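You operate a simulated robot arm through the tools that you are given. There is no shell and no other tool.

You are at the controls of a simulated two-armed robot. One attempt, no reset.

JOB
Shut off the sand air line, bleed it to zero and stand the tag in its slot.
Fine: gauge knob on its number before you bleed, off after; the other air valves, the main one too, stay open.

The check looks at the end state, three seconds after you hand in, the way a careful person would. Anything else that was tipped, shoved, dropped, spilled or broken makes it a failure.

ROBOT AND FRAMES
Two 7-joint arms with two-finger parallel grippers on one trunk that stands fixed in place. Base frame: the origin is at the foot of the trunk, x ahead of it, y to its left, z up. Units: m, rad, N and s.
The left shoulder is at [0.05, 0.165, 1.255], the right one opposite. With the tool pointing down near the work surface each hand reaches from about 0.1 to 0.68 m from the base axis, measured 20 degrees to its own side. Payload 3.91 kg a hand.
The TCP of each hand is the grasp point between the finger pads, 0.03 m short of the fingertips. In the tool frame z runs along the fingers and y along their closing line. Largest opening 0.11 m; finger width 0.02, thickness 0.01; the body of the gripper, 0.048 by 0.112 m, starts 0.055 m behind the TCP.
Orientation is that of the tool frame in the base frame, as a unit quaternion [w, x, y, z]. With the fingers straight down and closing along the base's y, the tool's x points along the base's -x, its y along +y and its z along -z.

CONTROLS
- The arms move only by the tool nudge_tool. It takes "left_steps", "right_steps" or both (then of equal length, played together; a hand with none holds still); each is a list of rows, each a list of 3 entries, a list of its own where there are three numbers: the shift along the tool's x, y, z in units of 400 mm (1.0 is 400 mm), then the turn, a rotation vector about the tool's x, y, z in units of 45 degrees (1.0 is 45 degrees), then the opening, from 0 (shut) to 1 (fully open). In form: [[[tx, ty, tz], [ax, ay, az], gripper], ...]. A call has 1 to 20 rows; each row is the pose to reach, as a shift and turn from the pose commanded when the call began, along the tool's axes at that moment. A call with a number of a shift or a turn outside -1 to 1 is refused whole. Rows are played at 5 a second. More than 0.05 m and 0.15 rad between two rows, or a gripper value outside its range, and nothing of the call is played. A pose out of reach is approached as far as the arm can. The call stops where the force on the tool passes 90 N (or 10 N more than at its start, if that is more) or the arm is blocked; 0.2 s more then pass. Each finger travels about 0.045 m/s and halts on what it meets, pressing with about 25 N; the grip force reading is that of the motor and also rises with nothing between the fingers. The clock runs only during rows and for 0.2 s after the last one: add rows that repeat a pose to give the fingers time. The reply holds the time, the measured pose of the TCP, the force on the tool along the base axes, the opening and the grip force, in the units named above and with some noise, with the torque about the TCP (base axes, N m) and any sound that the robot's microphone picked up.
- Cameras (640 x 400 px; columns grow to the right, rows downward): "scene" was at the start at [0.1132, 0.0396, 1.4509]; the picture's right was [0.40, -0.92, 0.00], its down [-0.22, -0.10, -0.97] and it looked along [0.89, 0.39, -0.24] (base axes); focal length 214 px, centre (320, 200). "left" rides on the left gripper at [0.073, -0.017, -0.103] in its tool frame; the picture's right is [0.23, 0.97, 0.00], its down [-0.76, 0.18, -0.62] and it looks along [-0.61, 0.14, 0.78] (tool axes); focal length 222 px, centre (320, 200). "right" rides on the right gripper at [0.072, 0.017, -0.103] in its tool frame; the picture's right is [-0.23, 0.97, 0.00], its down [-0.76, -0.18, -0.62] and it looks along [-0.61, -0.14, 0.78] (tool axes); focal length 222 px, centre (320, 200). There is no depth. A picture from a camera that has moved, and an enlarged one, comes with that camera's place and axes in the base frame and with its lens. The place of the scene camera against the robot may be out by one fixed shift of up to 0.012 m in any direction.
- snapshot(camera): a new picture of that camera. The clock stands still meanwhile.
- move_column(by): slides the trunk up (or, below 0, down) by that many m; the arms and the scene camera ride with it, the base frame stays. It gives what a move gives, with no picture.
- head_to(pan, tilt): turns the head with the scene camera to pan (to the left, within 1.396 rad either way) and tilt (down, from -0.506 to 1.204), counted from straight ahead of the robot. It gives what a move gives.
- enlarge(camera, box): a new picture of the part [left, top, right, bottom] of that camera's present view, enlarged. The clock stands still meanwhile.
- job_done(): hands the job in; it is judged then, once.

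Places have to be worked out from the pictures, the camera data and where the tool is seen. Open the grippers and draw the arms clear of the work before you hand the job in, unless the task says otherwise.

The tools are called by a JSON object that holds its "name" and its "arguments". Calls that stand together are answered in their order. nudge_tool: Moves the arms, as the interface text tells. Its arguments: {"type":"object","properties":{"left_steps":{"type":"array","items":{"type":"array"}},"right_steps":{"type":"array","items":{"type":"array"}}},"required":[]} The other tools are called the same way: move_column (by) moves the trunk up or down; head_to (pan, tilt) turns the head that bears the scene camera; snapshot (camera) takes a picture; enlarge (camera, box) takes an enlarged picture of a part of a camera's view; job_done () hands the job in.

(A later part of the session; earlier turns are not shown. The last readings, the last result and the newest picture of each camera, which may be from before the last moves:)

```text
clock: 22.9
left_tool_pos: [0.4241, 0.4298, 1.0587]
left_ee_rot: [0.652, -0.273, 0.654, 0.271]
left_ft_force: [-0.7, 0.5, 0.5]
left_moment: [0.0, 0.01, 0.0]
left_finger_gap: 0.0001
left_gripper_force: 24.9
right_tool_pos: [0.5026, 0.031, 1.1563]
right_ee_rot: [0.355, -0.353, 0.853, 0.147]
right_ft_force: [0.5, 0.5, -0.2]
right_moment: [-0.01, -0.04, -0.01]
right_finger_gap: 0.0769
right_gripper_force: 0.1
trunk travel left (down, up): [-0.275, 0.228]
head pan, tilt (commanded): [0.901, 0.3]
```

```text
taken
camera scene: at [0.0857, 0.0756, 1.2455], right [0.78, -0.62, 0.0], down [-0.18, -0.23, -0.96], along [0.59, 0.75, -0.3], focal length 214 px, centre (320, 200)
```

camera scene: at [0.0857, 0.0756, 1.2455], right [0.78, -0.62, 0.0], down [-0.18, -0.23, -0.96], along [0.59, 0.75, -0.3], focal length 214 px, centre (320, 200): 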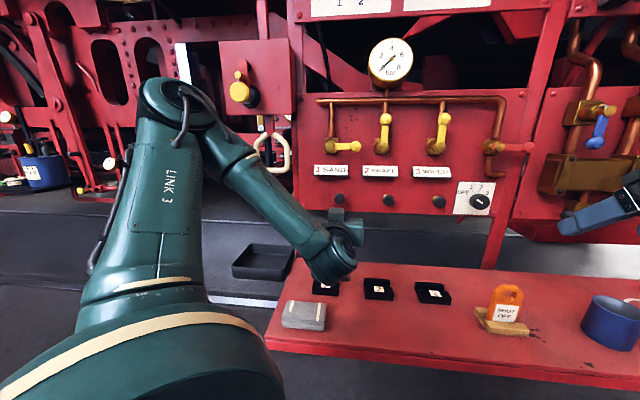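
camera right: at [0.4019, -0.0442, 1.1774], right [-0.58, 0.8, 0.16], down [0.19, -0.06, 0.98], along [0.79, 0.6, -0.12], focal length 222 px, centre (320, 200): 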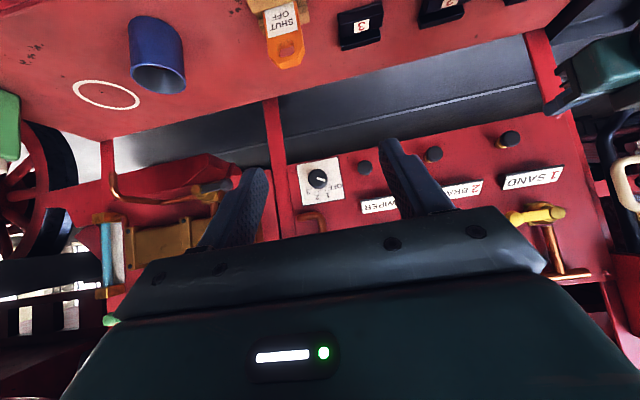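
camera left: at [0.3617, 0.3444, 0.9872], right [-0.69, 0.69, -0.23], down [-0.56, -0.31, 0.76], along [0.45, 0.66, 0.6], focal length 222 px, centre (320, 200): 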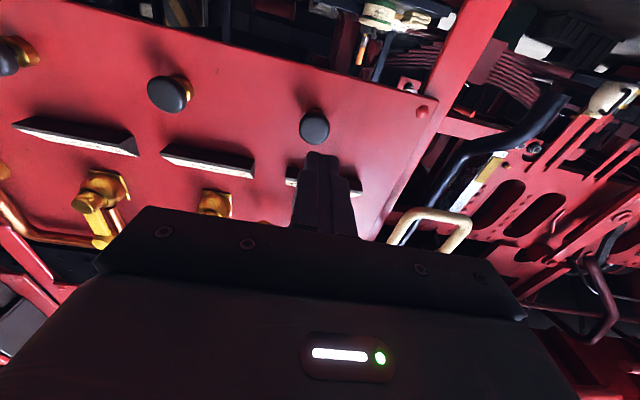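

The right camera sees the knob still at OFF, around (r≈0.3775, z≈1.070). I level the right hand and advance to a standoff of w≈0.58 in front of it.

{"name": "nudge_tool", "arguments": {"right_steps": [[[-0.035, -0.018, 0.0845], [0, -0.166, 0], 0.7], [[-0.07, -0.037, 0.169], [0, -0.333, 0], 0.7], [[-0.105, -0.055, 0.2535], [0, -0.5, 0], 0.7], [[-0.139, -0.073, 0.338], [0, -0.666, 0], 0.7], [[-0.174, -0.092, 0.4225], [0, -0.833, 0], 0.7], [[-0.209, -0.11, 0.507], [0, -1, 0], 0.7]]}}

{"name": "snapshot", "arguments": {"camera": "right"}}

{"name": "snapshot", "arguments": {"camera": "scene"}}

```text
clock: 24.3
left_tool_pos: [0.4213, 0.4288, 1.0606]
left_ee_rot: [0.652, -0.272, 0.653, 0.271]
left_ft_force: [0.5, -0.9, -0.1]
left_moment: [0.03, 0.0, -0.01]
left_finger_gap: 0.0001
left_gripper_force: 24.9
right_tool_pos: [0.6753, 0.1442, 1.0711]
right_ee_rot: [0.653, -0.271, 0.653, 0.271]
right_ft_force: [-0.5, -0.1, 0.1]
right_moment: [-0.01, 0.0, 0.01]
right_finger_gap: 0.0769
right_gripper_force: 0.0
trunk travel left (down, up): [-0.275, 0.228]
head pan, tilt (commanded): [0.901, 0.3]
```

```text
taken
camera right: at [0.5898, 0.0834, 0.9971], right [-0.69, 0.69, 0.23], down [-0.31, -0.57, 0.76], along [0.65, 0.45, 0.61], focal length 222 px, centre (320, 200)
```

right: 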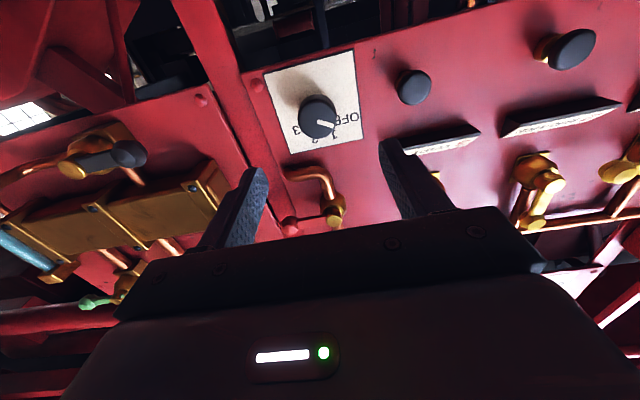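

```text
taken
camera scene: at [0.0857, 0.0759, 1.2454], right [0.78, -0.62, 0.0], down [-0.18, -0.23, -0.96], along [0.59, 0.75, -0.3], focal length 214 px, centre (320, 200)
```

scene: 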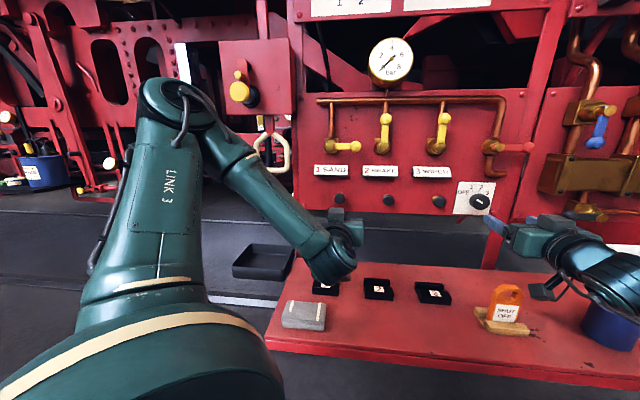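

The right hand reached the standoff. I enlarge its view of the knob to centre on it.

{"name": "enlarge", "arguments": {"camera": "right", "box": [250, 30, 410, 180]}}

{"name": "enlarge", "arguments": {"camera": "scene", "box": [430, 160, 540, 260]}}

```text
2.67 times, centred on (330, 105) of right
camera zoom: at [0.5898, 0.0834, 0.9971], right [-0.69, 0.69, 0.23], down [-0.31, -0.57, 0.76], along [0.65, 0.45, 0.61], focal length 592 px, centre (293, 453)
```

zoom: 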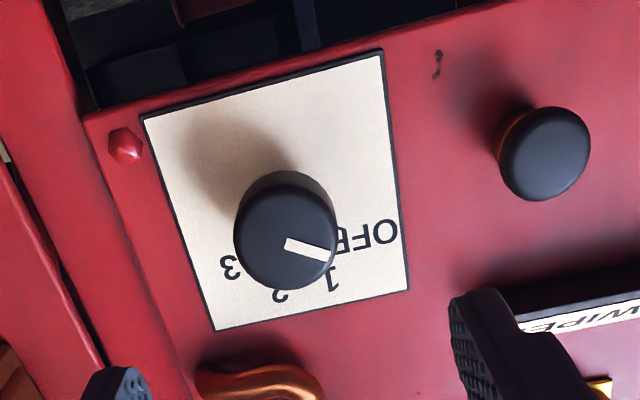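

```text
4.00 times, centred on (485, 210) of scene
camera zoom: at [0.0857, 0.0759, 1.2454], right [0.78, -0.62, 0.0], down [-0.18, -0.23, -0.96], along [0.59, 0.75, -0.3], focal length 858 px, centre (-340, 160)
```

zoom: 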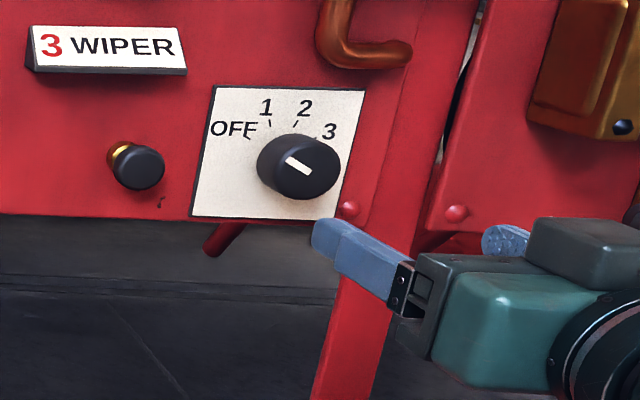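

From the two right-hand views the knob face is at about (r 0.379, w 0.71, z 1.076), ~42 mm across. I move in with the fingers straddling it, stopping at tips w≈0.72.

{"name": "nudge_tool", "arguments": {"right_steps": [[[-0.012, -0.009, 0.07], [0, 0, 0], 0.62], [[-0.012, -0.009, 0.14], [0, 0, 0], 0.62], [[-0.012, -0.009, 0.21], [0, 0, 0], 0.62], [[-0.012, -0.009, 0.25], [0, 0, 0], 0.62], [[-0.012, -0.009, 0.275], [0, 0, 0], 0.62]]}}

{"name": "snapshot", "arguments": {"camera": "right"}}

{"name": "enlarge", "arguments": {"camera": "scene", "box": [430, 160, 540, 260]}}

```text
clock: 25.5
left_tool_pos: [0.4218, 0.4282, 1.0594]
left_ee_rot: [0.652, -0.271, 0.654, 0.271]
left_ft_force: [0.0, 0.2, -0.3]
left_moment: [0.0, 0.02, 0.0]
left_finger_gap: 0.0002
left_gripper_force: 25.1
right_tool_pos: [0.7245, 0.188, 1.0773]
right_ee_rot: [0.653, -0.272, 0.653, 0.272]
right_ft_force: [0.3, -0.7, 0.4]
right_moment: [0.0, -0.02, 0.0]
right_finger_gap: 0.0683
right_gripper_force: 0.0
right hand out of reach, approached as far as the arm can: row 3, 4, 5
trunk travel left (down, up): [-0.275, 0.228]
head pan, tilt (commanded): [0.901, 0.3]
```

```text
taken
camera right: at [0.6397, 0.129, 1.0042], right [-0.69, 0.69, 0.23], down [-0.32, -0.57, 0.76], along [0.65, 0.45, 0.61], focal length 222 px, centre (320, 200)
```

right: 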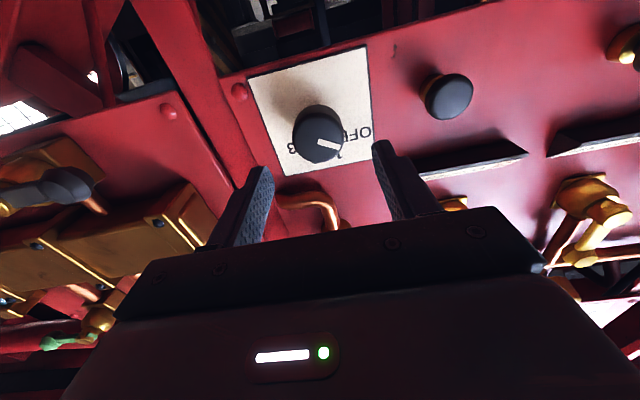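

```text
4.00 times, centred on (485, 210) of scene
camera zoom: at [0.0855, 0.0755, 1.2455], right [0.78, -0.62, 0.0], down [-0.18, -0.23, -0.96], along [0.59, 0.75, -0.3], focal length 858 px, centre (-340, 160)
```

zoom: 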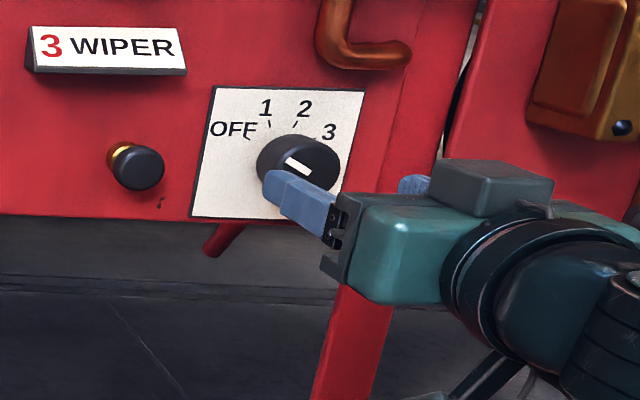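

The right arm runs out of reach 5 cm short, so the knob has to be done by the left arm with its tool pointed more straight ahead and fingers closing vertically. First I retract the right hand clear, back and to the right.

{"name": "nudge_tool", "arguments": {"right_steps": [[[-0.03, 0, -0.1], [0, 0, 0], 0.7], [[-0.06, 0, -0.2], [0, 0, 0], 0.7], [[-0.1, 0, -0.3], [0, 0, 0], 0.7], [[-0.13, 0, -0.4], [0, 0, 0], 0.7], [[-0.13, -0.03, -0.5], [0, 0, 0], 0.7], [[-0.13, -0.06, -0.6], [0, 0, 0], 0.7], [[-0.13, -0.1, -0.7], [0, 0, 0], 0.7], [[-0.13, -0.15, -0.8], [0, 0, 0], 0.7]]}}

{"name": "snapshot", "arguments": {"camera": "scene"}}

```text
clock: 27.3
left_tool_pos: [0.4224, 0.4298, 1.0603]
left_ee_rot: [0.652, -0.272, 0.653, 0.271]
left_ft_force: [-0.5, -0.1, -0.2]
left_moment: [-0.01, 0.01, 0.04]
left_finger_gap: 0.0001
left_gripper_force: 25.0
right_tool_pos: [0.7254, 0.1885, 1.0776]
right_ee_rot: [0.653, -0.271, 0.653, 0.271]
right_ft_force: [-0.1, -0.2, -0.2]
right_moment: [0.02, -0.01, -0.01]
right_finger_gap: 0.0771
right_gripper_force: 0.1
right hand out of reach, approached as far as the arm can: row 1, 2, 3, 4, 5, 6, 7, 8
trunk travel left (down, up): [-0.275, 0.228]
head pan, tilt (commanded): [0.901, 0.3]
```

```text
taken
camera scene: at [0.0855, 0.0757, 1.2455], right [0.78, -0.62, 0.0], down [-0.18, -0.23, -0.96], along [0.59, 0.75, -0.3], focal length 214 px, centre (320, 200)
```

scene: 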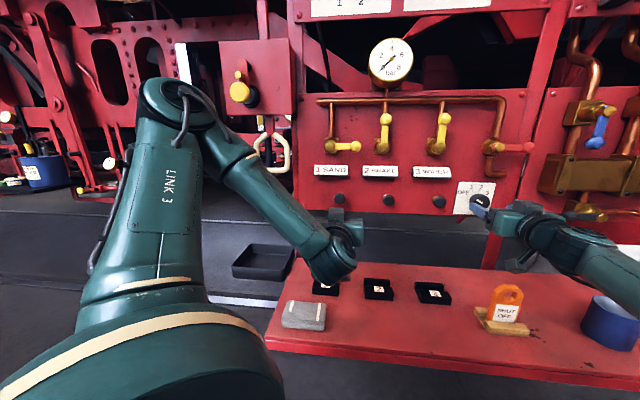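

The right arm did not move at all - apparently stuck at its straight-arm pose. I try a plain small retreat.

{"name": "nudge_tool", "arguments": {"right_steps": [[[0, 0, -0.05], [0, 0, 0], 0.7], [[0, 0, -0.1], [0, 0, 0], 0.7]]}}

```text
clock: 27.9
left_tool_pos: [0.4205, 0.4293, 1.0601]
left_ee_rot: [0.653, -0.272, 0.653, 0.271]
left_ft_force: [-0.5, 0.4, -0.4]
left_moment: [-0.02, -0.02, 0.0]
left_finger_gap: 0.0
left_gripper_force: 24.5
right_tool_pos: [0.6982, 0.1568, 1.0813]
right_ee_rot: [0.654, -0.272, 0.652, 0.27]
right_ft_force: [-1.2, -0.3, 0.1]
right_moment: [-0.02, 0.03, -0.03]
right_finger_gap: 0.077
right_gripper_force: 0.1
right hand out of reach, approached as far as the arm can: row 1
trunk travel left (down, up): [-0.275, 0.228]
head pan, tilt (commanded): [0.901, 0.3]
```

It moved back now. I continue the retreat in small increments, then to the right.

{"name": "nudge_tool", "arguments": {"right_steps": [[[0, 0, -0.08], [0, 0, 0], 0.7], [[0, 0, -0.16], [0, 0, 0], 0.7], [[0, 0, -0.24], [0, 0, 0], 0.7], [[0, 0, -0.32], [0, 0, 0], 0.7]]}}

{"name": "nudge_tool", "arguments": {"right_steps": [[[-0.02, -0.03, -0.08], [0, 0, 0], 0.7], [[-0.04, -0.06, -0.16], [0, 0, 0], 0.7], [[-0.06, -0.09, -0.24], [0, 0, 0], 0.7], [[-0.08, -0.12, -0.32], [0, 0, 0], 0.7], [[-0.1, -0.15, -0.4], [0, 0, 0], 0.7], [[-0.12, -0.2, -0.48], [0, 0, 0], 0.7]]}}

{"name": "snapshot", "arguments": {"camera": "scene"}}

```text
clock: 28.9
left_tool_pos: [0.4232, 0.429, 1.0602]
left_ee_rot: [0.653, -0.271, 0.654, 0.271]
left_ft_force: [-0.4, -1.1, 0.2]
left_moment: [-0.04, -0.01, 0.05]
left_finger_gap: 0.0
left_gripper_force: 24.3
right_tool_pos: [0.6092, 0.062, 1.0849]
right_ee_rot: [0.654, -0.27, 0.653, 0.27]
right_ft_force: [0.0, 0.1, 0.1]
right_moment: [0.02, -0.02, 0.0]
right_finger_gap: 0.077
right_gripper_force: 0.0
trunk travel left (down, up): [-0.275, 0.228]
head pan, tilt (commanded): [0.901, 0.3]
```

```text
clock: 30.3
left_tool_pos: [0.4217, 0.4292, 1.0607]
left_ee_rot: [0.652, -0.272, 0.653, 0.271]
left_ft_force: [0.0, -0.4, -0.3]
left_moment: [0.02, -0.03, -0.01]
left_finger_gap: 0.0
left_gripper_force: 25.4
right_tool_pos: [0.5293, -0.1278, 1.1319]
right_ee_rot: [0.653, -0.272, 0.653, 0.271]
right_ft_force: [0.4, -0.6, 0.6]
right_moment: [-0.02, 0.02, -0.01]
right_finger_gap: 0.077
right_gripper_force: 0.1
trunk travel left (down, up): [-0.275, 0.228]
head pan, tilt (commanded): [0.901, 0.3]
```

```text
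taken
camera scene: at [0.0853, 0.0756, 1.2455], right [0.78, -0.62, 0.0], down [-0.18, -0.23, -0.96], along [0.59, 0.75, -0.3], focal length 214 px, centre (320, 200)
```

scene: 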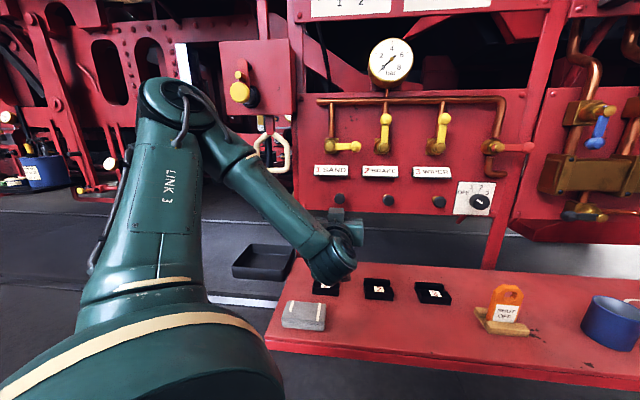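

The right hand is clear. Now the left: back off from the button, turn the tool to yaw 20° while shifting toward the knob side, and move the right hand a little further away at the same time.

{"name": "nudge_tool", "arguments": {"left_steps": [[[-0.0125, -0.06, -0.05], [0.0926, 0, 0], 0], [[-0.025, -0.14, -0.108], [0.1852, 0, 0], 0.1], [[-0.0375, -0.22, -0.108], [0.2778, 0, 0], 0.2], [[-0.05, -0.3, -0.108], [0.3704, 0, 0], 0.4], [[-0.0625, -0.38, -0.108], [0.463, 0, 0], 0.5], [[-0.075, -0.454, -0.108], [0.5556, 0, 0], 0.6]], "right_steps": [[[0, -0.03, -0.06], [0, 0, 0], 0.7], [[0, -0.06, -0.12], [0, 0, 0], 0.7], [[0, -0.09, -0.18], [0, 0, 0], 0.7], [[0, -0.12, -0.24], [0, 0, 0], 0.7], [[0, -0.15, -0.3], [0, 0, 0], 0.7], [[0, -0.177, -0.354], [0, 0, 0], 0.7]]}}

{"name": "nudge_tool", "arguments": {"left_steps": [[[0, 0, 0], [0, 0, -0.16], 0.6], [[0, 0, 0], [0, 0, -0.33], 0.6], [[0, 0, 0], [0, 0, -0.5], 0.6], [[0, 0, 0], [0, 0, -0.67], 0.6], [[0, 0, 0], [0, 0, -0.84], 0.6], [[0, 0, 0], [0, 0, -1], 0.6]]}}

{"name": "snapshot", "arguments": {"camera": "scene"}}

{"name": "snapshot", "arguments": {"camera": "left"}}

```text
clock: 31.7
left_tool_pos: [0.5201, 0.2689, 1.0886]
left_ee_rot: [0.695, -0.124, 0.697, 0.123]
left_ft_force: [0.4, -0.5, 0.7]
left_moment: [0.01, 0.02, 0.0]
left_finger_gap: 0.0659
left_gripper_force: 0.1
right_tool_pos: [0.4714, -0.2043, 1.1341]
right_ee_rot: [0.654, -0.267, 0.655, 0.268]
right_ft_force: [0.1, 0.9, 0.9]
right_moment: [-0.02, -0.04, 0.0]
right_finger_gap: 0.0768
right_gripper_force: 0.1
right hand out of reach, approached as far as the arm can: row 3, 4, 5, 6
trunk travel left (down, up): [-0.275, 0.228]
head pan, tilt (commanded): [0.901, 0.3]
```

```text
clock: 33.1
left_tool_pos: [0.5211, 0.271, 1.0883]
left_ee_rot: [0.69, -0.383, 0.595, -0.152]
left_ft_force: [0.2, 0.0, 0.3]
left_moment: [-0.01, -0.02, -0.01]
left_finger_gap: 0.066
left_gripper_force: 0.1
right_tool_pos: [0.472, -0.2028, 1.1345]
right_ee_rot: [0.655, -0.266, 0.655, 0.268]
right_ft_force: [0.3, 0.4, 0.5]
right_moment: [0.02, 0.03, 0.0]
right_finger_gap: 0.0767
right_gripper_force: 0.1
trunk travel left (down, up): [-0.275, 0.228]
head pan, tilt (commanded): [0.901, 0.3]
```

```text
taken
camera scene: at [0.0855, 0.0757, 1.2455], right [0.78, -0.62, 0.0], down [-0.18, -0.23, -0.96], along [0.59, 0.75, -0.3], focal length 214 px, centre (320, 200)
```

scene: 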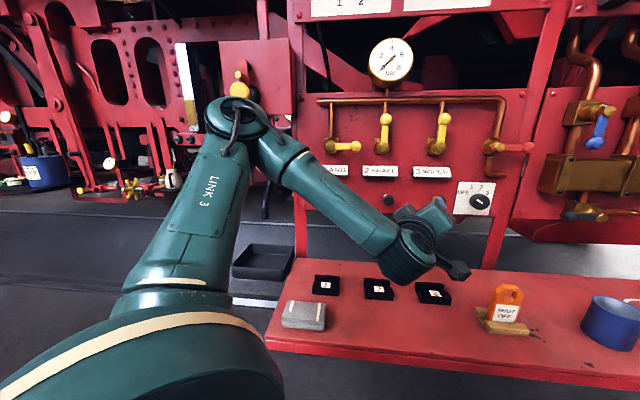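

```text
taken
camera left: at [0.4467, 0.1767, 1.0506], right [-0.18, 0.49, -0.85], down [-0.81, 0.41, 0.41], along [0.55, 0.77, 0.33], focal length 222 px, centre (320, 200)
```

left: 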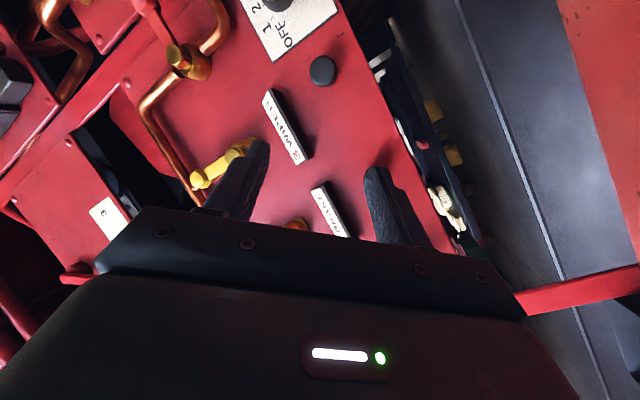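

Roll works. I finish the roll to −90° (fingers closing vertically) while moving to a standoff 10 cm from the knob along the tool's yaw-20° line.

{"name": "nudge_tool", "arguments": {"left_steps": [[[0.0375, -0.0306, 0.0474], [0, 0, -0.166], 0.6], [[0.075, -0.0612, 0.0948], [0, 0, -0.333], 0.6], [[0.1125, -0.0918, 0.1422], [0, 0, -0.5], 0.6], [[0.15, -0.1224, 0.1897], [0, 0, -0.666], 0.6], [[0.1875, -0.153, 0.2371], [0, 0, -0.833], 0.6], [[0.225, -0.1835, 0.2845], [0, 0, -1], 0.6]]}}

{"name": "snapshot", "arguments": {"camera": "left"}}

{"name": "snapshot", "arguments": {"camera": "scene"}}

```text
clock: 34.5
left_tool_pos: [0.6539, 0.2178, 1.0864]
left_ee_rot: [-0.577, 0.582, -0.405, 0.404]
left_ft_force: [-0.4, 0.5, -0.3]
left_moment: [0.0, 0.0, -0.01]
left_finger_gap: 0.0661
left_gripper_force: 0.0
left hand out of reach, approached as far as the arm can: row 6
right_tool_pos: [0.4715, -0.204, 1.1345]
right_ee_rot: [0.655, -0.265, 0.655, 0.267]
right_ft_force: [0.1, 1.0, 0.9]
right_moment: [-0.03, 0.01, 0.0]
right_finger_gap: 0.0772
right_gripper_force: 0.1
trunk travel left (down, up): [-0.275, 0.228]
head pan, tilt (commanded): [0.901, 0.3]
```

```text
taken
camera left: at [0.5818, 0.1148, 1.1036], right [0.07, -0.22, -0.97], down [-0.85, 0.5, -0.18], along [0.53, 0.84, -0.15], focal length 222 px, centre (320, 200)
```

left: 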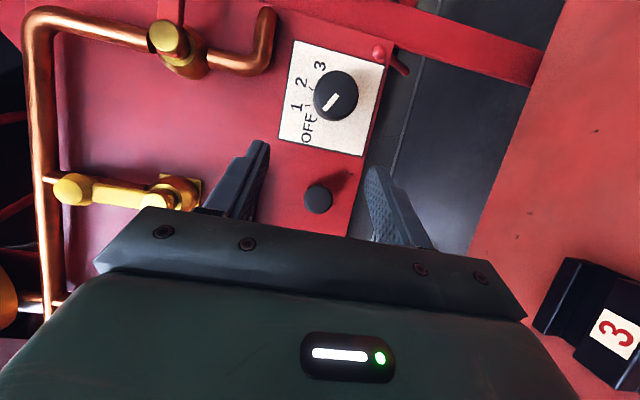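

```text
taken
camera scene: at [0.0856, 0.0757, 1.2455], right [0.78, -0.62, 0.0], down [-0.18, -0.23, -0.96], along [0.59, 0.75, -0.3], focal length 214 px, centre (320, 200)
```

scene: 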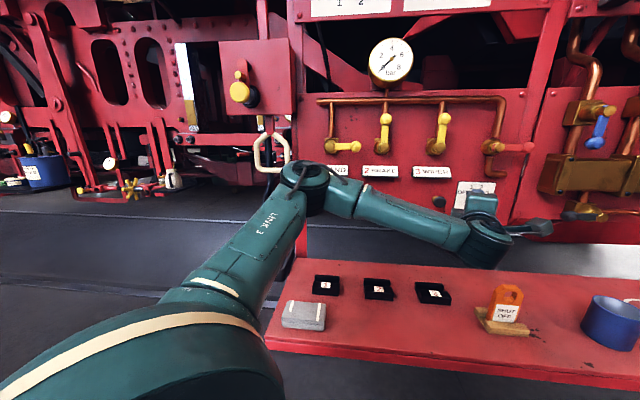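

The orientation is right, but the position is short by 2 cm - a wrist limit. I'll turn the tool further to yaw 0° (still clamping vertically, so the tilt doesn't matter) and see whether that frees the reach.

{"name": "nudge_tool", "arguments": {"left_steps": [[[-0.012, 0.008, 0.024], [0, 0.148, 0], 0.6], [[-0.024, 0.017, 0.048], [0, 0.296, 0], 0.6], [[-0.035, 0.025, 0.071], [0, 0.444, 0], 0.6]]}}

{"name": "snapshot", "arguments": {"camera": "left"}}

```text
clock: 35.3
left_tool_pos: [0.6737, 0.231, 1.1029]
left_ee_rot: [-0.5, 0.536, -0.493, 0.469]
left_ft_force: [-0.1, -0.2, 0.8]
left_moment: [0.0, -0.03, -0.07]
left_finger_gap: 0.0658
left_gripper_force: 0.1
left hand out of reach, approached as far as the arm can: row 2, 3
right_tool_pos: [0.4722, -0.2019, 1.1346]
right_ee_rot: [0.654, -0.267, 0.656, 0.267]
right_ft_force: [-0.9, 0.2, 0.6]
right_moment: [-0.01, 0.0, -0.03]
right_finger_gap: 0.0771
right_gripper_force: 0.1
trunk travel left (down, up): [-0.275, 0.228]
head pan, tilt (commanded): [0.901, 0.3]
```

```text
taken
camera left: at [0.5791, 0.1513, 1.1264], right [-0.04, -0.24, -0.97], down [-0.69, 0.71, -0.15], along [0.72, 0.66, -0.19], focal length 222 px, centre (320, 200)
```

left: 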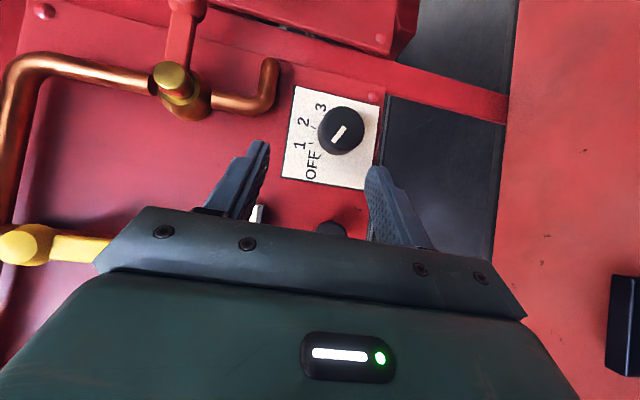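

It again drifted upward rather than forward. I'll try small pure-forward steps from here to see whether this is a true limit.

{"name": "nudge_tool", "arguments": {"left_steps": [[[0, 0, 0.03], [0, 0, 0], 0.6], [[0, 0, 0.06], [0, 0, 0], 0.6], [[0, 0, 0.09], [0, 0, 0], 0.6]]}}

{"name": "snapshot", "arguments": {"camera": "scene"}}

```text
clock: 36.1
left_tool_pos: [0.7121, 0.2311, 1.1016]
left_ee_rot: [-0.501, 0.535, -0.494, 0.468]
left_ft_force: [1.4, -0.1, 0.4]
left_moment: [0.0, 0.0, 0.01]
left_finger_gap: 0.0661
left_gripper_force: 0.1
right_tool_pos: [0.4719, -0.2036, 1.1342]
right_ee_rot: [0.655, -0.266, 0.655, 0.268]
right_ft_force: [0.6, 0.9, -0.7]
right_moment: [-0.03, -0.01, -0.01]
right_finger_gap: 0.0768
right_gripper_force: 0.0
trunk travel left (down, up): [-0.275, 0.228]
head pan, tilt (commanded): [0.901, 0.3]
```

```text
taken
camera scene: at [0.0855, 0.0756, 1.2455], right [0.78, -0.62, 0.0], down [-0.18, -0.23, -0.96], along [0.59, 0.75, -0.3], focal length 214 px, centre (320, 200)
```

scene: 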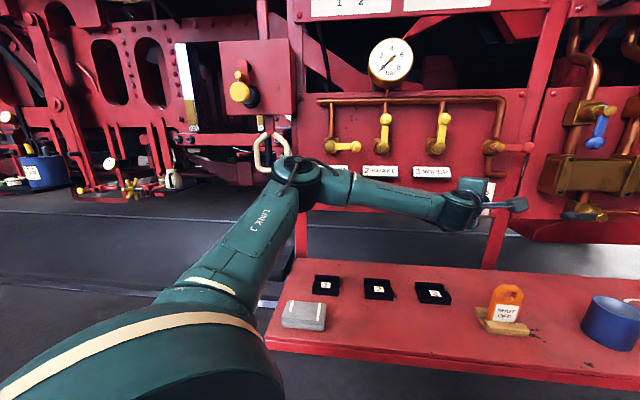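

Forward motion works from here, and the path forward along the tool leads right to the knob. The hand is ~2.3 cm too high, so I lower the trunk by that much instead of asking the arm for it, then re-measure.

{"name": "move_column", "arguments": {"by": -0.024}}

{"name": "snapshot", "arguments": {"camera": "left"}}

{"name": "enlarge", "arguments": {"camera": "left", "box": [220, 40, 420, 240]}}

{"name": "enlarge", "arguments": {"camera": "scene", "box": [430, 130, 550, 230]}}

```text
clock: 36.8
left_tool_pos: [0.7116, 0.23, 1.0783]
left_ee_rot: [-0.502, 0.535, -0.493, 0.468]
left_ft_force: [0.5, 0.3, -0.4]
left_moment: [0.03, -0.01, -0.01]
left_finger_gap: 0.066
left_gripper_force: 0.1
right_tool_pos: [0.4723, -0.2035, 1.1115]
right_ee_rot: [0.655, -0.266, 0.655, 0.268]
right_ft_force: [0.4, 0.1, 0.5]
right_moment: [0.03, -0.04, -0.02]
right_finger_gap: 0.0771
right_gripper_force: 0.1
trunk travel left (down, up): [-0.251, 0.252]
head pan, tilt (commanded): [0.901, 0.3]
```

```text
taken
camera left: at [0.6152, 0.1514, 1.102], right [-0.04, -0.24, -0.97], down [-0.69, 0.71, -0.15], along [0.72, 0.66, -0.19], focal length 222 px, centre (320, 200)
```

left: 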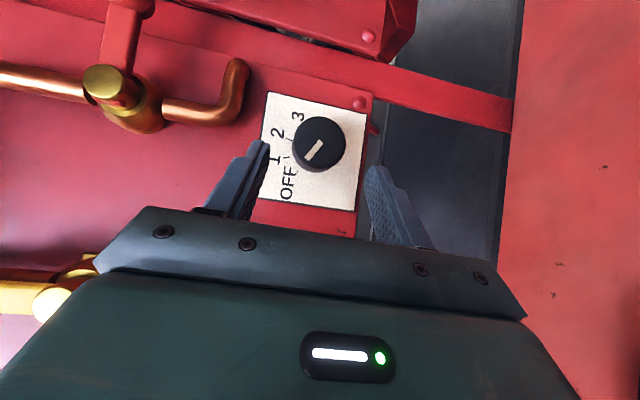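

```text
2.00 times, centred on (320, 140) of left
camera zoom: at [0.6152, 0.1514, 1.102], right [-0.04, -0.24, -0.97], down [-0.69, 0.71, -0.15], along [0.72, 0.66, -0.19], focal length 444 px, centre (320, 320)
```

zoom: 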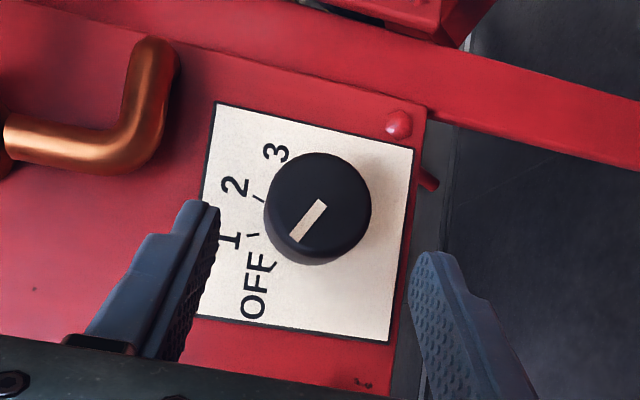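

```text
4.00 times, centred on (490, 180) of scene
camera zoom: at [0.0853, 0.0757, 1.2214], right [0.78, -0.62, 0.0], down [-0.18, -0.23, -0.96], along [0.59, 0.75, -0.3], focal length 858 px, centre (-360, 280)
```

zoom: 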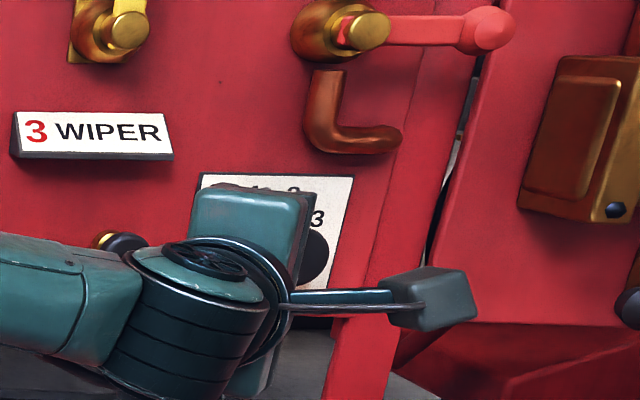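

From this view the knob centre is at (r 0.380, z 1.0757), its face at w≈0.71 and the plate at w≈0.748. The fingers straddle it well; I advance 4.7 cm along the tool so the pads cover the knob.

{"name": "nudge_tool", "arguments": {"left_steps": [[[-0.0025, -0.001, 0.03], [0, 0, 0], 0.6], [[-0.005, -0.002, 0.06], [0, 0, 0], 0.6], [[-0.0075, -0.003, 0.09], [0, 0, 0], 0.6], [[-0.01, -0.0035, 0.117], [0, 0, 0], 0.6]]}}

{"name": "enlarge", "arguments": {"camera": "left", "box": [220, 40, 420, 240]}}

```text
clock: 37.8
left_tool_pos: [0.7426, 0.2438, 1.0794]
left_ee_rot: [-0.5, 0.535, -0.493, 0.469]
left_ft_force: [0.6, 0.4, 0.0]
left_moment: [0.02, -0.02, 0.02]
left_finger_gap: 0.066
left_gripper_force: 0.0
left hand out of reach, approached as far as the arm can: row 3, 4
right_tool_pos: [0.4718, -0.2039, 1.1109]
right_ee_rot: [0.654, -0.266, 0.655, 0.269]
right_ft_force: [-0.6, -0.1, 0.4]
right_moment: [0.01, 0.01, -0.02]
right_finger_gap: 0.0771
right_gripper_force: 0.1
trunk travel left (down, up): [-0.251, 0.252]
head pan, tilt (commanded): [0.901, 0.3]
```

```text
2.00 times, centred on (320, 140) of left
camera zoom: at [0.6474, 0.1635, 1.1028], right [-0.04, -0.24, -0.97], down [-0.69, 0.71, -0.15], along [0.73, 0.66, -0.19], focal length 444 px, centre (320, 320)
```

zoom: 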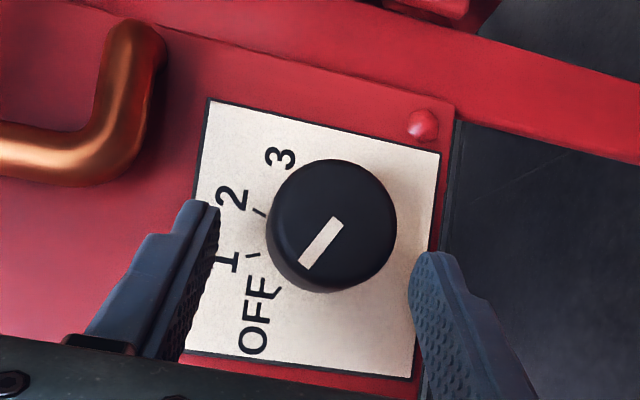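

The arm is at a joint limit (wrist roll, with the camera on the right side) and stops ~1.5 cm short. I'll back straight out and roll the hand 180° so its camera is on the left, which should be the relaxed side.

{"name": "nudge_tool", "arguments": {"left_steps": [[[0, 0, -0.06], [0, 0, 0], 0.6], [[0, 0, -0.12], [0, 0, 0], 0.6], [[0, 0, -0.2], [0, 0, 0], 0.6], [[0, 0, -0.28], [0, 0, 0], 0.6], [[0, 0, -0.36], [0, 0, 0], 0.6]]}}

{"name": "nudge_tool", "arguments": {"left_steps": [[[0, 0, 0], [0, 0, 0.166], 0.6], [[0, 0, 0], [0, 0, 0.333], 0.6], [[0, 0, 0], [0, 0, 0.5], 0.6], [[0, 0, 0], [0, 0, 0.666], 0.6], [[0, 0, 0], [0, 0, 0.833], 0.6], [[0, 0, 0], [0, 0, 1], 0.6]]}}

{"name": "nudge_tool", "arguments": {"left_steps": [[[0, 0, 0], [0, 0, 0.166], 0.6], [[0, 0, 0], [0, 0, 0.333], 0.6], [[0, 0, 0], [0, 0, 0.5], 0.6], [[0, 0, 0], [0, 0, 0.666], 0.6], [[0, 0, 0], [0, 0, 0.833], 0.6], [[0, 0, 0], [0, 0, 1], 0.6]]}}

{"name": "snapshot", "arguments": {"camera": "scene"}}

```text
clock: 39.0
left_tool_pos: [0.5979, 0.2325, 1.0875]
left_ee_rot: [-0.502, 0.535, -0.492, 0.468]
left_ft_force: [0.2, 0.0, 0.2]
left_moment: [0.03, 0.01, 0.0]
left_finger_gap: 0.0658
left_gripper_force: 0.0
right_tool_pos: [0.4726, -0.2035, 1.1112]
right_ee_rot: [0.655, -0.265, 0.655, 0.268]
right_ft_force: [0.0, 0.1, -0.3]
right_moment: [-0.03, 0.0, 0.0]
right_finger_gap: 0.0772
right_gripper_force: 0.0
trunk travel left (down, up): [-0.251, 0.252]
head pan, tilt (commanded): [0.901, 0.3]
```

```text
clock: 40.4
left_tool_pos: [0.5997, 0.232, 1.086]
left_ee_rot: [0.643, -0.305, 0.661, -0.24]
left_ft_force: [1.0, 0.6, -0.1]
left_moment: [-0.01, -0.03, 0.01]
left_finger_gap: 0.0656
left_gripper_force: 0.0
right_tool_pos: [0.4724, -0.2036, 1.1114]
right_ee_rot: [0.655, -0.265, 0.655, 0.267]
right_ft_force: [0.8, -0.7, -0.2]
right_moment: [0.03, 0.02, 0.01]
right_finger_gap: 0.077
right_gripper_force: 0.0
trunk travel left (down, up): [-0.251, 0.252]
head pan, tilt (commanded): [0.901, 0.3]
```

```text
clock: 41.8
left_tool_pos: [0.6017, 0.2321, 1.0872]
left_ee_rot: [0.687, -0.028, 0.726, 0.023]
left_ft_force: [-0.1, 0.2, 0.3]
left_moment: [0.02, -0.03, -0.03]
left_finger_gap: 0.0659
left_gripper_force: 0.1
right_tool_pos: [0.4733, -0.2024, 1.1095]
right_ee_rot: [0.654, -0.265, 0.655, 0.269]
right_ft_force: [-0.1, 0.4, -0.2]
right_moment: [0.01, -0.04, -0.04]
right_finger_gap: 0.0771
right_gripper_force: 0.0
trunk travel left (down, up): [-0.251, 0.252]
head pan, tilt (commanded): [0.901, 0.3]
```

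```text
taken
camera scene: at [0.0855, 0.0757, 1.2215], right [0.78, -0.62, 0.0], down [-0.18, -0.23, -0.96], along [0.59, 0.75, -0.3], focal length 214 px, centre (320, 200)
```

scene: 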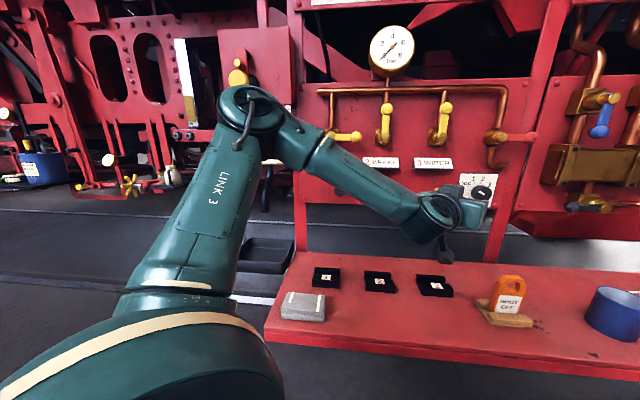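

Rolling went smoothly. I complete the other 90° of roll.

{"name": "nudge_tool", "arguments": {"left_steps": [[[0, 0, 0], [0, 0, 0.166], 0.6], [[0, 0, 0], [0, 0, 0.333], 0.6], [[0, 0, 0], [0, 0, 0.5], 0.6], [[0, 0, 0], [0, 0, 0.666], 0.6], [[0, 0, 0], [0, 0, 0.833], 0.6], [[0, 0, 0], [0, 0, 1], 0.6]]}}

{"name": "nudge_tool", "arguments": {"left_steps": [[[0, 0, 0], [0, 0, 0.166], 0.6], [[0, 0, 0], [0, 0, 0.333], 0.6], [[0, 0, 0], [0, 0, 0.5], 0.6], [[0, 0, 0], [0, 0, 0.666], 0.6], [[0, 0, 0], [0, 0, 0.833], 0.6], [[0, 0, 0], [0, 0, 1], 0.6]]}}

{"name": "snapshot", "arguments": {"camera": "left"}}

{"name": "snapshot", "arguments": {"camera": "scene"}}

```text
clock: 43.2
left_tool_pos: [0.5998, 0.2313, 1.0861]
left_ee_rot: [0.624, 0.251, 0.683, 0.285]
left_ft_force: [0.4, 0.2, 0.0]
left_moment: [-0.01, -0.02, 0.01]
left_finger_gap: 0.0661
left_gripper_force: 0.0
right_tool_pos: [0.4716, -0.2045, 1.1103]
right_ee_rot: [0.655, -0.266, 0.655, 0.267]
right_ft_force: [0.7, 0.0, -0.5]
right_moment: [-0.02, 0.0, 0.02]
right_finger_gap: 0.0769
right_gripper_force: 0.0
trunk travel left (down, up): [-0.251, 0.252]
head pan, tilt (commanded): [0.901, 0.3]
```

```text
clock: 44.6
left_tool_pos: [0.6007, 0.231, 1.0874]
left_ee_rot: [0.469, 0.493, 0.534, 0.502]
left_ft_force: [0.3, 0.6, -0.5]
left_moment: [0.0, 0.02, -0.03]
left_finger_gap: 0.066
left_gripper_force: 0.1
right_tool_pos: [0.4714, -0.2036, 1.1101]
right_ee_rot: [0.655, -0.265, 0.655, 0.269]
right_ft_force: [0.0, -0.2, 0.0]
right_moment: [-0.01, -0.01, 0.02]
right_finger_gap: 0.077
right_gripper_force: 0.0
trunk travel left (down, up): [-0.251, 0.252]
head pan, tilt (commanded): [0.901, 0.3]
```

```text
taken
camera left: at [0.4921, 0.2963, 1.0761], right [0.04, 0.24, 0.97], down [-0.55, -0.8, 0.22], along [0.83, -0.55, 0.1], focal length 222 px, centre (320, 200)
```

left: 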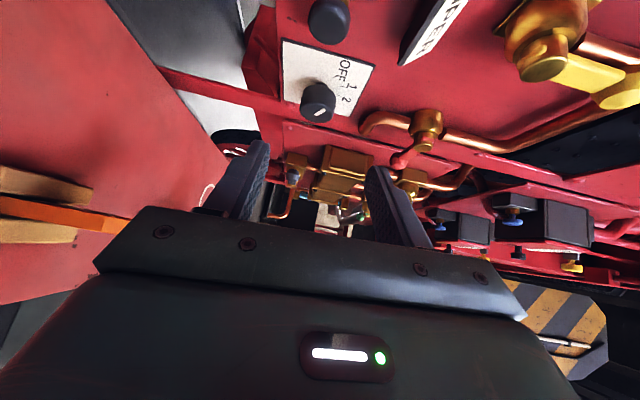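

```text
taken
camera scene: at [0.0855, 0.0757, 1.2215], right [0.78, -0.62, 0.0], down [-0.18, -0.23, -0.96], along [0.59, 0.75, -0.3], focal length 214 px, centre (320, 200)
```

scene: 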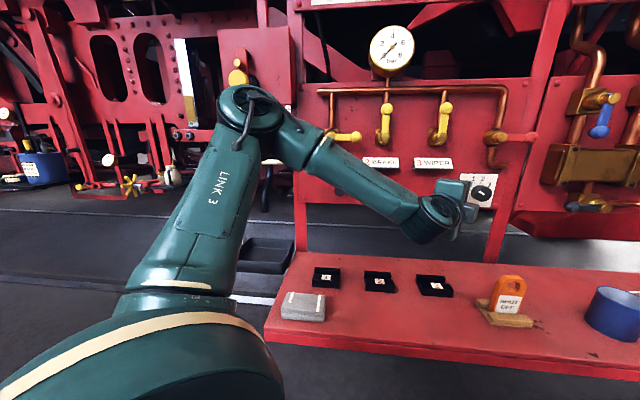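

The hand now has its camera on the left, looking along the panel toward the knob. I set the tool to yaw 20°, level, at a 9 cm standoff from the knob.

{"name": "nudge_tool", "arguments": {"left_steps": [[[-0.026, -0.006, 0.063], [-0.024, 0.118, 0], 0.6], [[-0.053, -0.013, 0.127], [-0.047, 0.237, 0], 0.6], [[-0.079, -0.019, 0.19], [-0.071, 0.355, 0], 0.6], [[-0.079, -0.019, 0.19], [-0.071, 0.355, 0], 0.6]]}}

{"name": "snapshot", "arguments": {"camera": "left"}}

{"name": "enlarge", "arguments": {"camera": "left", "box": [220, 20, 420, 240]}}

```text
clock: 45.6
left_tool_pos: [0.6673, 0.2221, 1.0777]
left_ee_rot: [0.403, 0.405, 0.581, 0.58]
left_ft_force: [0.3, 0.2, -0.7]
left_moment: [0.0, -0.03, -0.02]
left_finger_gap: 0.0658
left_gripper_force: 0.1
left hand out of reach, approached as far as the arm can: row 3, 4
right_tool_pos: [0.4732, -0.2033, 1.1098]
right_ee_rot: [0.655, -0.265, 0.655, 0.268]
right_ft_force: [-0.2, 0.7, 0.1]
right_moment: [-0.01, 0.0, 0.01]
right_finger_gap: 0.077
right_gripper_force: 0.0
trunk travel left (down, up): [-0.251, 0.252]
head pan, tilt (commanded): [0.901, 0.3]
```

```text
taken
camera left: at [0.5448, 0.2539, 1.062], right [-0.08, 0.21, 0.97], down [-0.32, -0.93, 0.18], along [0.94, -0.3, 0.14], focal length 222 px, centre (320, 200)
```

left: 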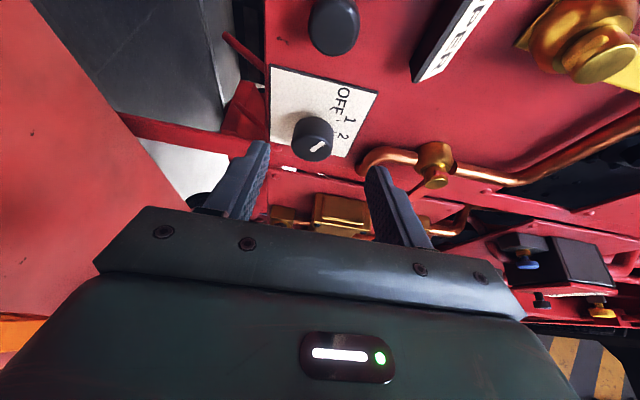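

```text
1.82 times, centred on (320, 130) of left
camera zoom: at [0.5448, 0.2539, 1.062], right [-0.08, 0.21, 0.97], down [-0.32, -0.93, 0.18], along [0.94, -0.3, 0.14], focal length 404 px, centre (320, 327)
```

zoom: 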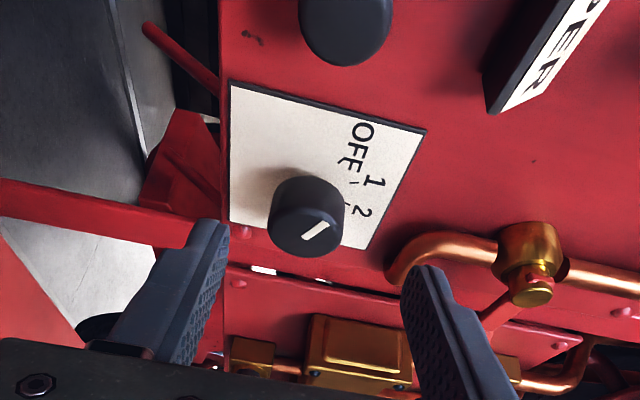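

The forearm-roll joint looks to be the culprit: with the elbow out left, pointing the tool left and level folds the arm in a Z. Pitching the tool downward relaxes that, so I'll approach the knob from above-left-front (yaw ≈15°, pitch −16°), with the closing line kept perpendicular to the knob's axis. First back off and raise the trunk 0.1 m.

{"name": "nudge_tool", "arguments": {"left_steps": [[[0, 0, -0.08], [0, 0, 0], 0.6], [[0, 0, -0.15], [0, 0, 0], 0.6]]}}

{"name": "move_column", "arguments": {"by": 0.1}}

```text
clock: 46.2
left_tool_pos: [0.6106, 0.2001, 1.0799]
left_ee_rot: [0.404, 0.404, 0.581, 0.58]
left_ft_force: [-0.8, 0.3, -0.8]
left_moment: [-0.04, 0.0, 0.0]
left_finger_gap: 0.0662
left_gripper_force: 0.0
right_tool_pos: [0.4716, -0.2038, 1.1107]
right_ee_rot: [0.655, -0.266, 0.655, 0.268]
right_ft_force: [0.0, -0.4, 0.5]
right_moment: [0.04, 0.01, 0.01]
right_finger_gap: 0.0769
right_gripper_force: 0.0
trunk travel left (down, up): [-0.251, 0.252]
head pan, tilt (commanded): [0.901, 0.3]
```

```text
clock: 47.5
left_tool_pos: [0.6119, 0.1999, 1.1796]
left_ee_rot: [0.403, 0.405, 0.581, 0.58]
left_ft_force: [-0.3, 0.2, -0.3]
left_moment: [-0.02, 0.0, 0.02]
left_finger_gap: 0.066
left_gripper_force: 0.0
right_tool_pos: [0.4715, -0.2026, 1.2102]
right_ee_rot: [0.654, -0.267, 0.655, 0.268]
right_ft_force: [0.6, -0.3, -0.7]
right_moment: [-0.01, 0.01, -0.04]
right_finger_gap: 0.0771
right_gripper_force: 0.1
trunk travel left (down, up): [-0.351, 0.152]
head pan, tilt (commanded): [0.901, 0.3]
```

Now rotate into the pitched-down orientation and go to the 9 cm standoff.

{"name": "nudge_tool", "arguments": {"left_steps": [[[-0.004, -0.0366, 0.0335], [0.0654, -0.0406, 0.1164], 0.6], [[-0.0084, -0.0732, 0.067], [0.1308, -0.0812, 0.2328], 0.6], [[-0.0126, -0.1098, 0.1005], [0.1962, -0.1218, 0.3492], 0.6], [[-0.0168, -0.1464, 0.134], [0.2616, -0.1624, 0.4656], 0.6], [[-0.021, -0.183, 0.1675], [0.327, -0.203, 0.582], 0.6]]}}

{"name": "snapshot", "arguments": {"camera": "left"}}

{"name": "snapshot", "arguments": {"camera": "scene"}}

```text
clock: 48.7
left_tool_pos: [0.6291, 0.2689, 1.0729]
left_ee_rot: [0.263, 0.615, 0.508, 0.544]
left_ft_force: [-0.9, 0.4, -0.2]
left_moment: [0.03, 0.01, 0.01]
left_finger_gap: 0.0661
left_gripper_force: 0.0
left hand out of reach, approached as far as the arm can: row 2, 3, 4, 5
right_tool_pos: [0.4724, -0.2033, 1.21]
right_ee_rot: [0.655, -0.266, 0.655, 0.267]
right_ft_force: [-0.3, -0.3, 0.3]
right_moment: [0.03, 0.0, -0.03]
right_finger_gap: 0.077
right_gripper_force: 0.0
trunk travel left (down, up): [-0.351, 0.152]
head pan, tilt (commanded): [0.901, 0.3]
```

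```text
taken
camera left: at [0.5193, 0.3168, 1.1159], right [0.31, -0.13, 0.94], down [-0.44, -0.9, 0.02], along [0.84, -0.42, -0.33], focal length 222 px, centre (320, 200)
```

left: 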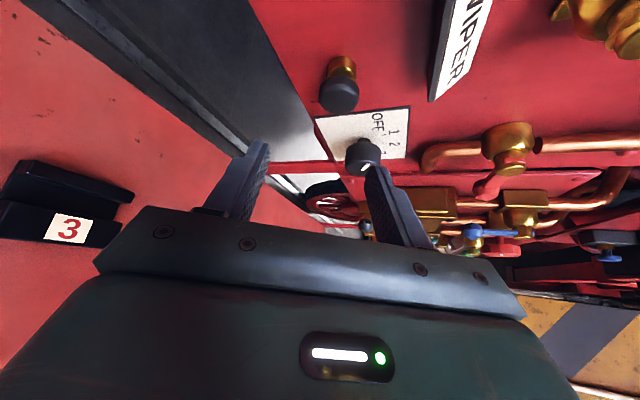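

```text
taken
camera scene: at [0.0856, 0.0758, 1.3215], right [0.78, -0.62, 0.0], down [-0.18, -0.23, -0.96], along [0.59, 0.75, -0.3], focal length 214 px, centre (320, 200)
```

scene: 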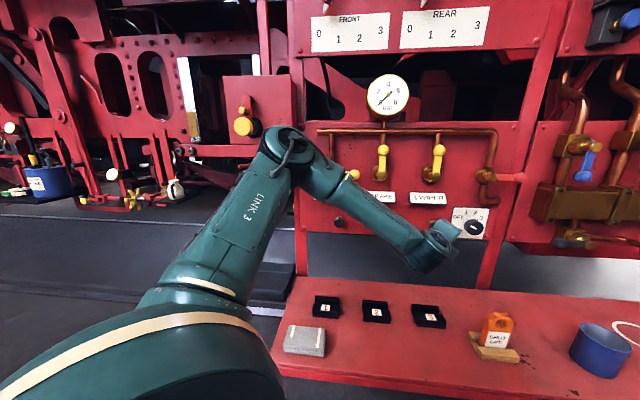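

That made it worse, so pitching down/raising the trunk is the wrong direction; the arm seems to prefer the hand higher relative to the shoulder. I return to the yaw-4°, level, vertical-closing pose, a bit back and higher.

{"name": "nudge_tool", "arguments": {"left_steps": [[[-0.002, 0.021, -0.023], [-0.078, -0.0276, -0.103], 0.6], [[-0.004, 0.042, -0.047], [-0.156, -0.0552, -0.206], 0.6], [[-0.007, 0.062, -0.07], [-0.234, -0.083, -0.309], 0.6], [[-0.009, 0.083, -0.094], [-0.312, -0.11, -0.411], 0.6], [[-0.011, 0.104, -0.117], [-0.3896, -0.138, -0.5142], 0.6]]}}

{"name": "nudge_tool", "arguments": {"left_steps": [[[0, 0.06, 0], [0, 0, 0], 0.6], [[0, 0.12, 0], [0, 0, 0], 0.6], [[0, 0.18, 0], [0, 0, 0], 0.6], [[0, 0.24, 0], [0, 0, 0], 0.6]]}}

{"name": "snapshot", "arguments": {"camera": "scene"}}

```text
clock: 49.9
left_tool_pos: [0.5878, 0.2203, 1.152]
left_ee_rot: [0.44, 0.506, 0.526, 0.523]
left_ft_force: [0.1, -0.3, 0.0]
left_moment: [0.0, 0.0, -0.01]
left_finger_gap: 0.066
left_gripper_force: 0.0
left hand out of reach, approached as far as the arm can: row 3, 4, 5
right_tool_pos: [0.4724, -0.2036, 1.2102]
right_ee_rot: [0.654, -0.266, 0.655, 0.269]
right_ft_force: [0.0, 0.1, 0.6]
right_moment: [0.01, 0.01, -0.01]
right_finger_gap: 0.077
right_gripper_force: 0.0
trunk travel left (down, up): [-0.351, 0.152]
head pan, tilt (commanded): [0.901, 0.3]
```

```text
clock: 50.9
left_tool_pos: [0.595, 0.2142, 1.2476]
left_ee_rot: [0.44, 0.505, 0.527, 0.523]
left_ft_force: [0.6, 0.1, 0.2]
left_moment: [0.03, -0.06, 0.02]
left_finger_gap: 0.0662
left_gripper_force: 0.0
right_tool_pos: [0.4726, -0.2038, 1.2097]
right_ee_rot: [0.655, -0.265, 0.655, 0.268]
right_ft_force: [-0.1, 0.0, -0.4]
right_moment: [0.02, 0.0, 0.01]
right_finger_gap: 0.0769
right_gripper_force: 0.1
trunk travel left (down, up): [-0.351, 0.152]
head pan, tilt (commanded): [0.901, 0.3]
```

```text
taken
camera scene: at [0.0853, 0.0756, 1.3215], right [0.78, -0.62, 0.0], down [-0.18, -0.23, -0.96], along [0.59, 0.75, -0.3], focal length 214 px, centre (320, 200)
```

scene: 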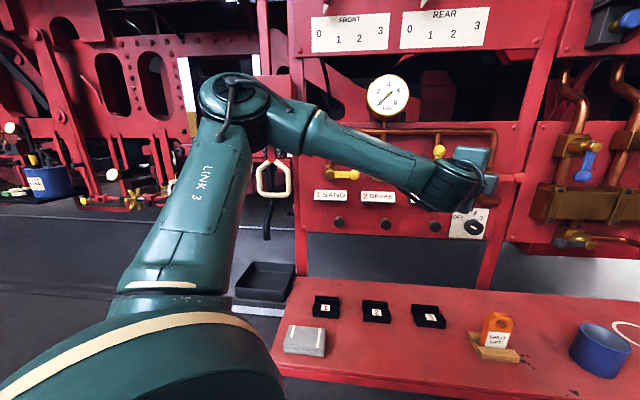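

Confirmed: the hand moves freely when it is higher relative to the shoulder. I lower the trunk by 0.17 m, which brings the hand back to knob height with the shoulder well below.

{"name": "move_column", "arguments": {"by": -0.17}}

{"name": "snapshot", "arguments": {"camera": "scene"}}

{"name": "snapshot", "arguments": {"camera": "left"}}

```text
clock: 52.9
left_tool_pos: [0.5934, 0.2154, 1.077]
left_ee_rot: [0.438, 0.506, 0.526, 0.524]
left_ft_force: [-0.5, -0.7, -0.2]
left_moment: [0.01, 0.0, 0.01]
left_finger_gap: 0.0661
left_gripper_force: 0.0
right_tool_pos: [0.4722, -0.2025, 1.0406]
right_ee_rot: [0.655, -0.266, 0.655, 0.269]
right_ft_force: [0.5, 0.6, -0.3]
right_moment: [0.05, 0.0, -0.01]
right_finger_gap: 0.0773
right_gripper_force: 0.0
trunk travel left (down, up): [-0.181, 0.322]
head pan, tilt (commanded): [0.901, 0.3]
```

```text
taken
camera scene: at [0.0854, 0.0757, 1.1515], right [0.78, -0.62, 0.0], down [-0.18, -0.23, -0.96], along [0.59, 0.75, -0.3], focal length 214 px, centre (320, 200)
```

scene: 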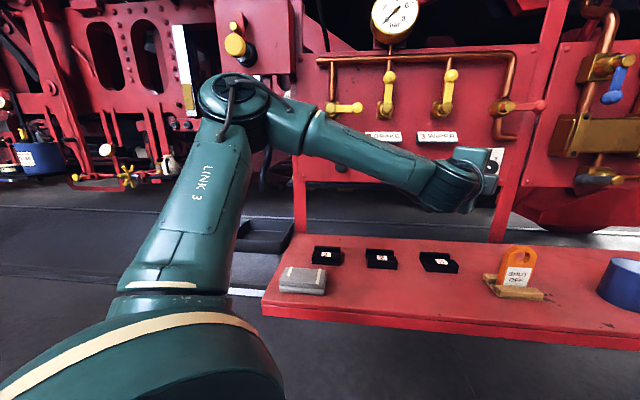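

```text
taken
camera left: at [0.484, 0.2771, 1.0722], right [0.05, 0.17, 0.98], down [-0.53, -0.83, 0.17], along [0.85, -0.53, 0.05], focal length 222 px, centre (320, 200)
```

left: 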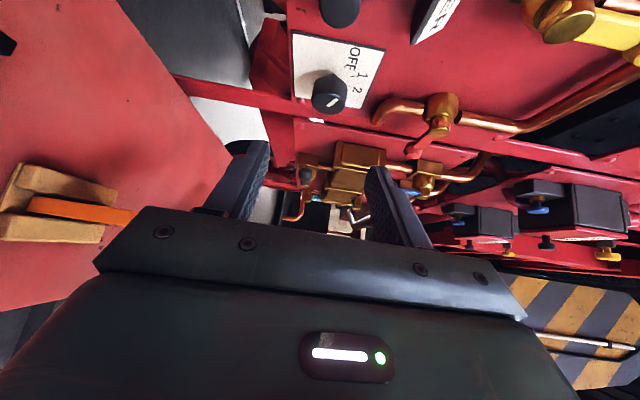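

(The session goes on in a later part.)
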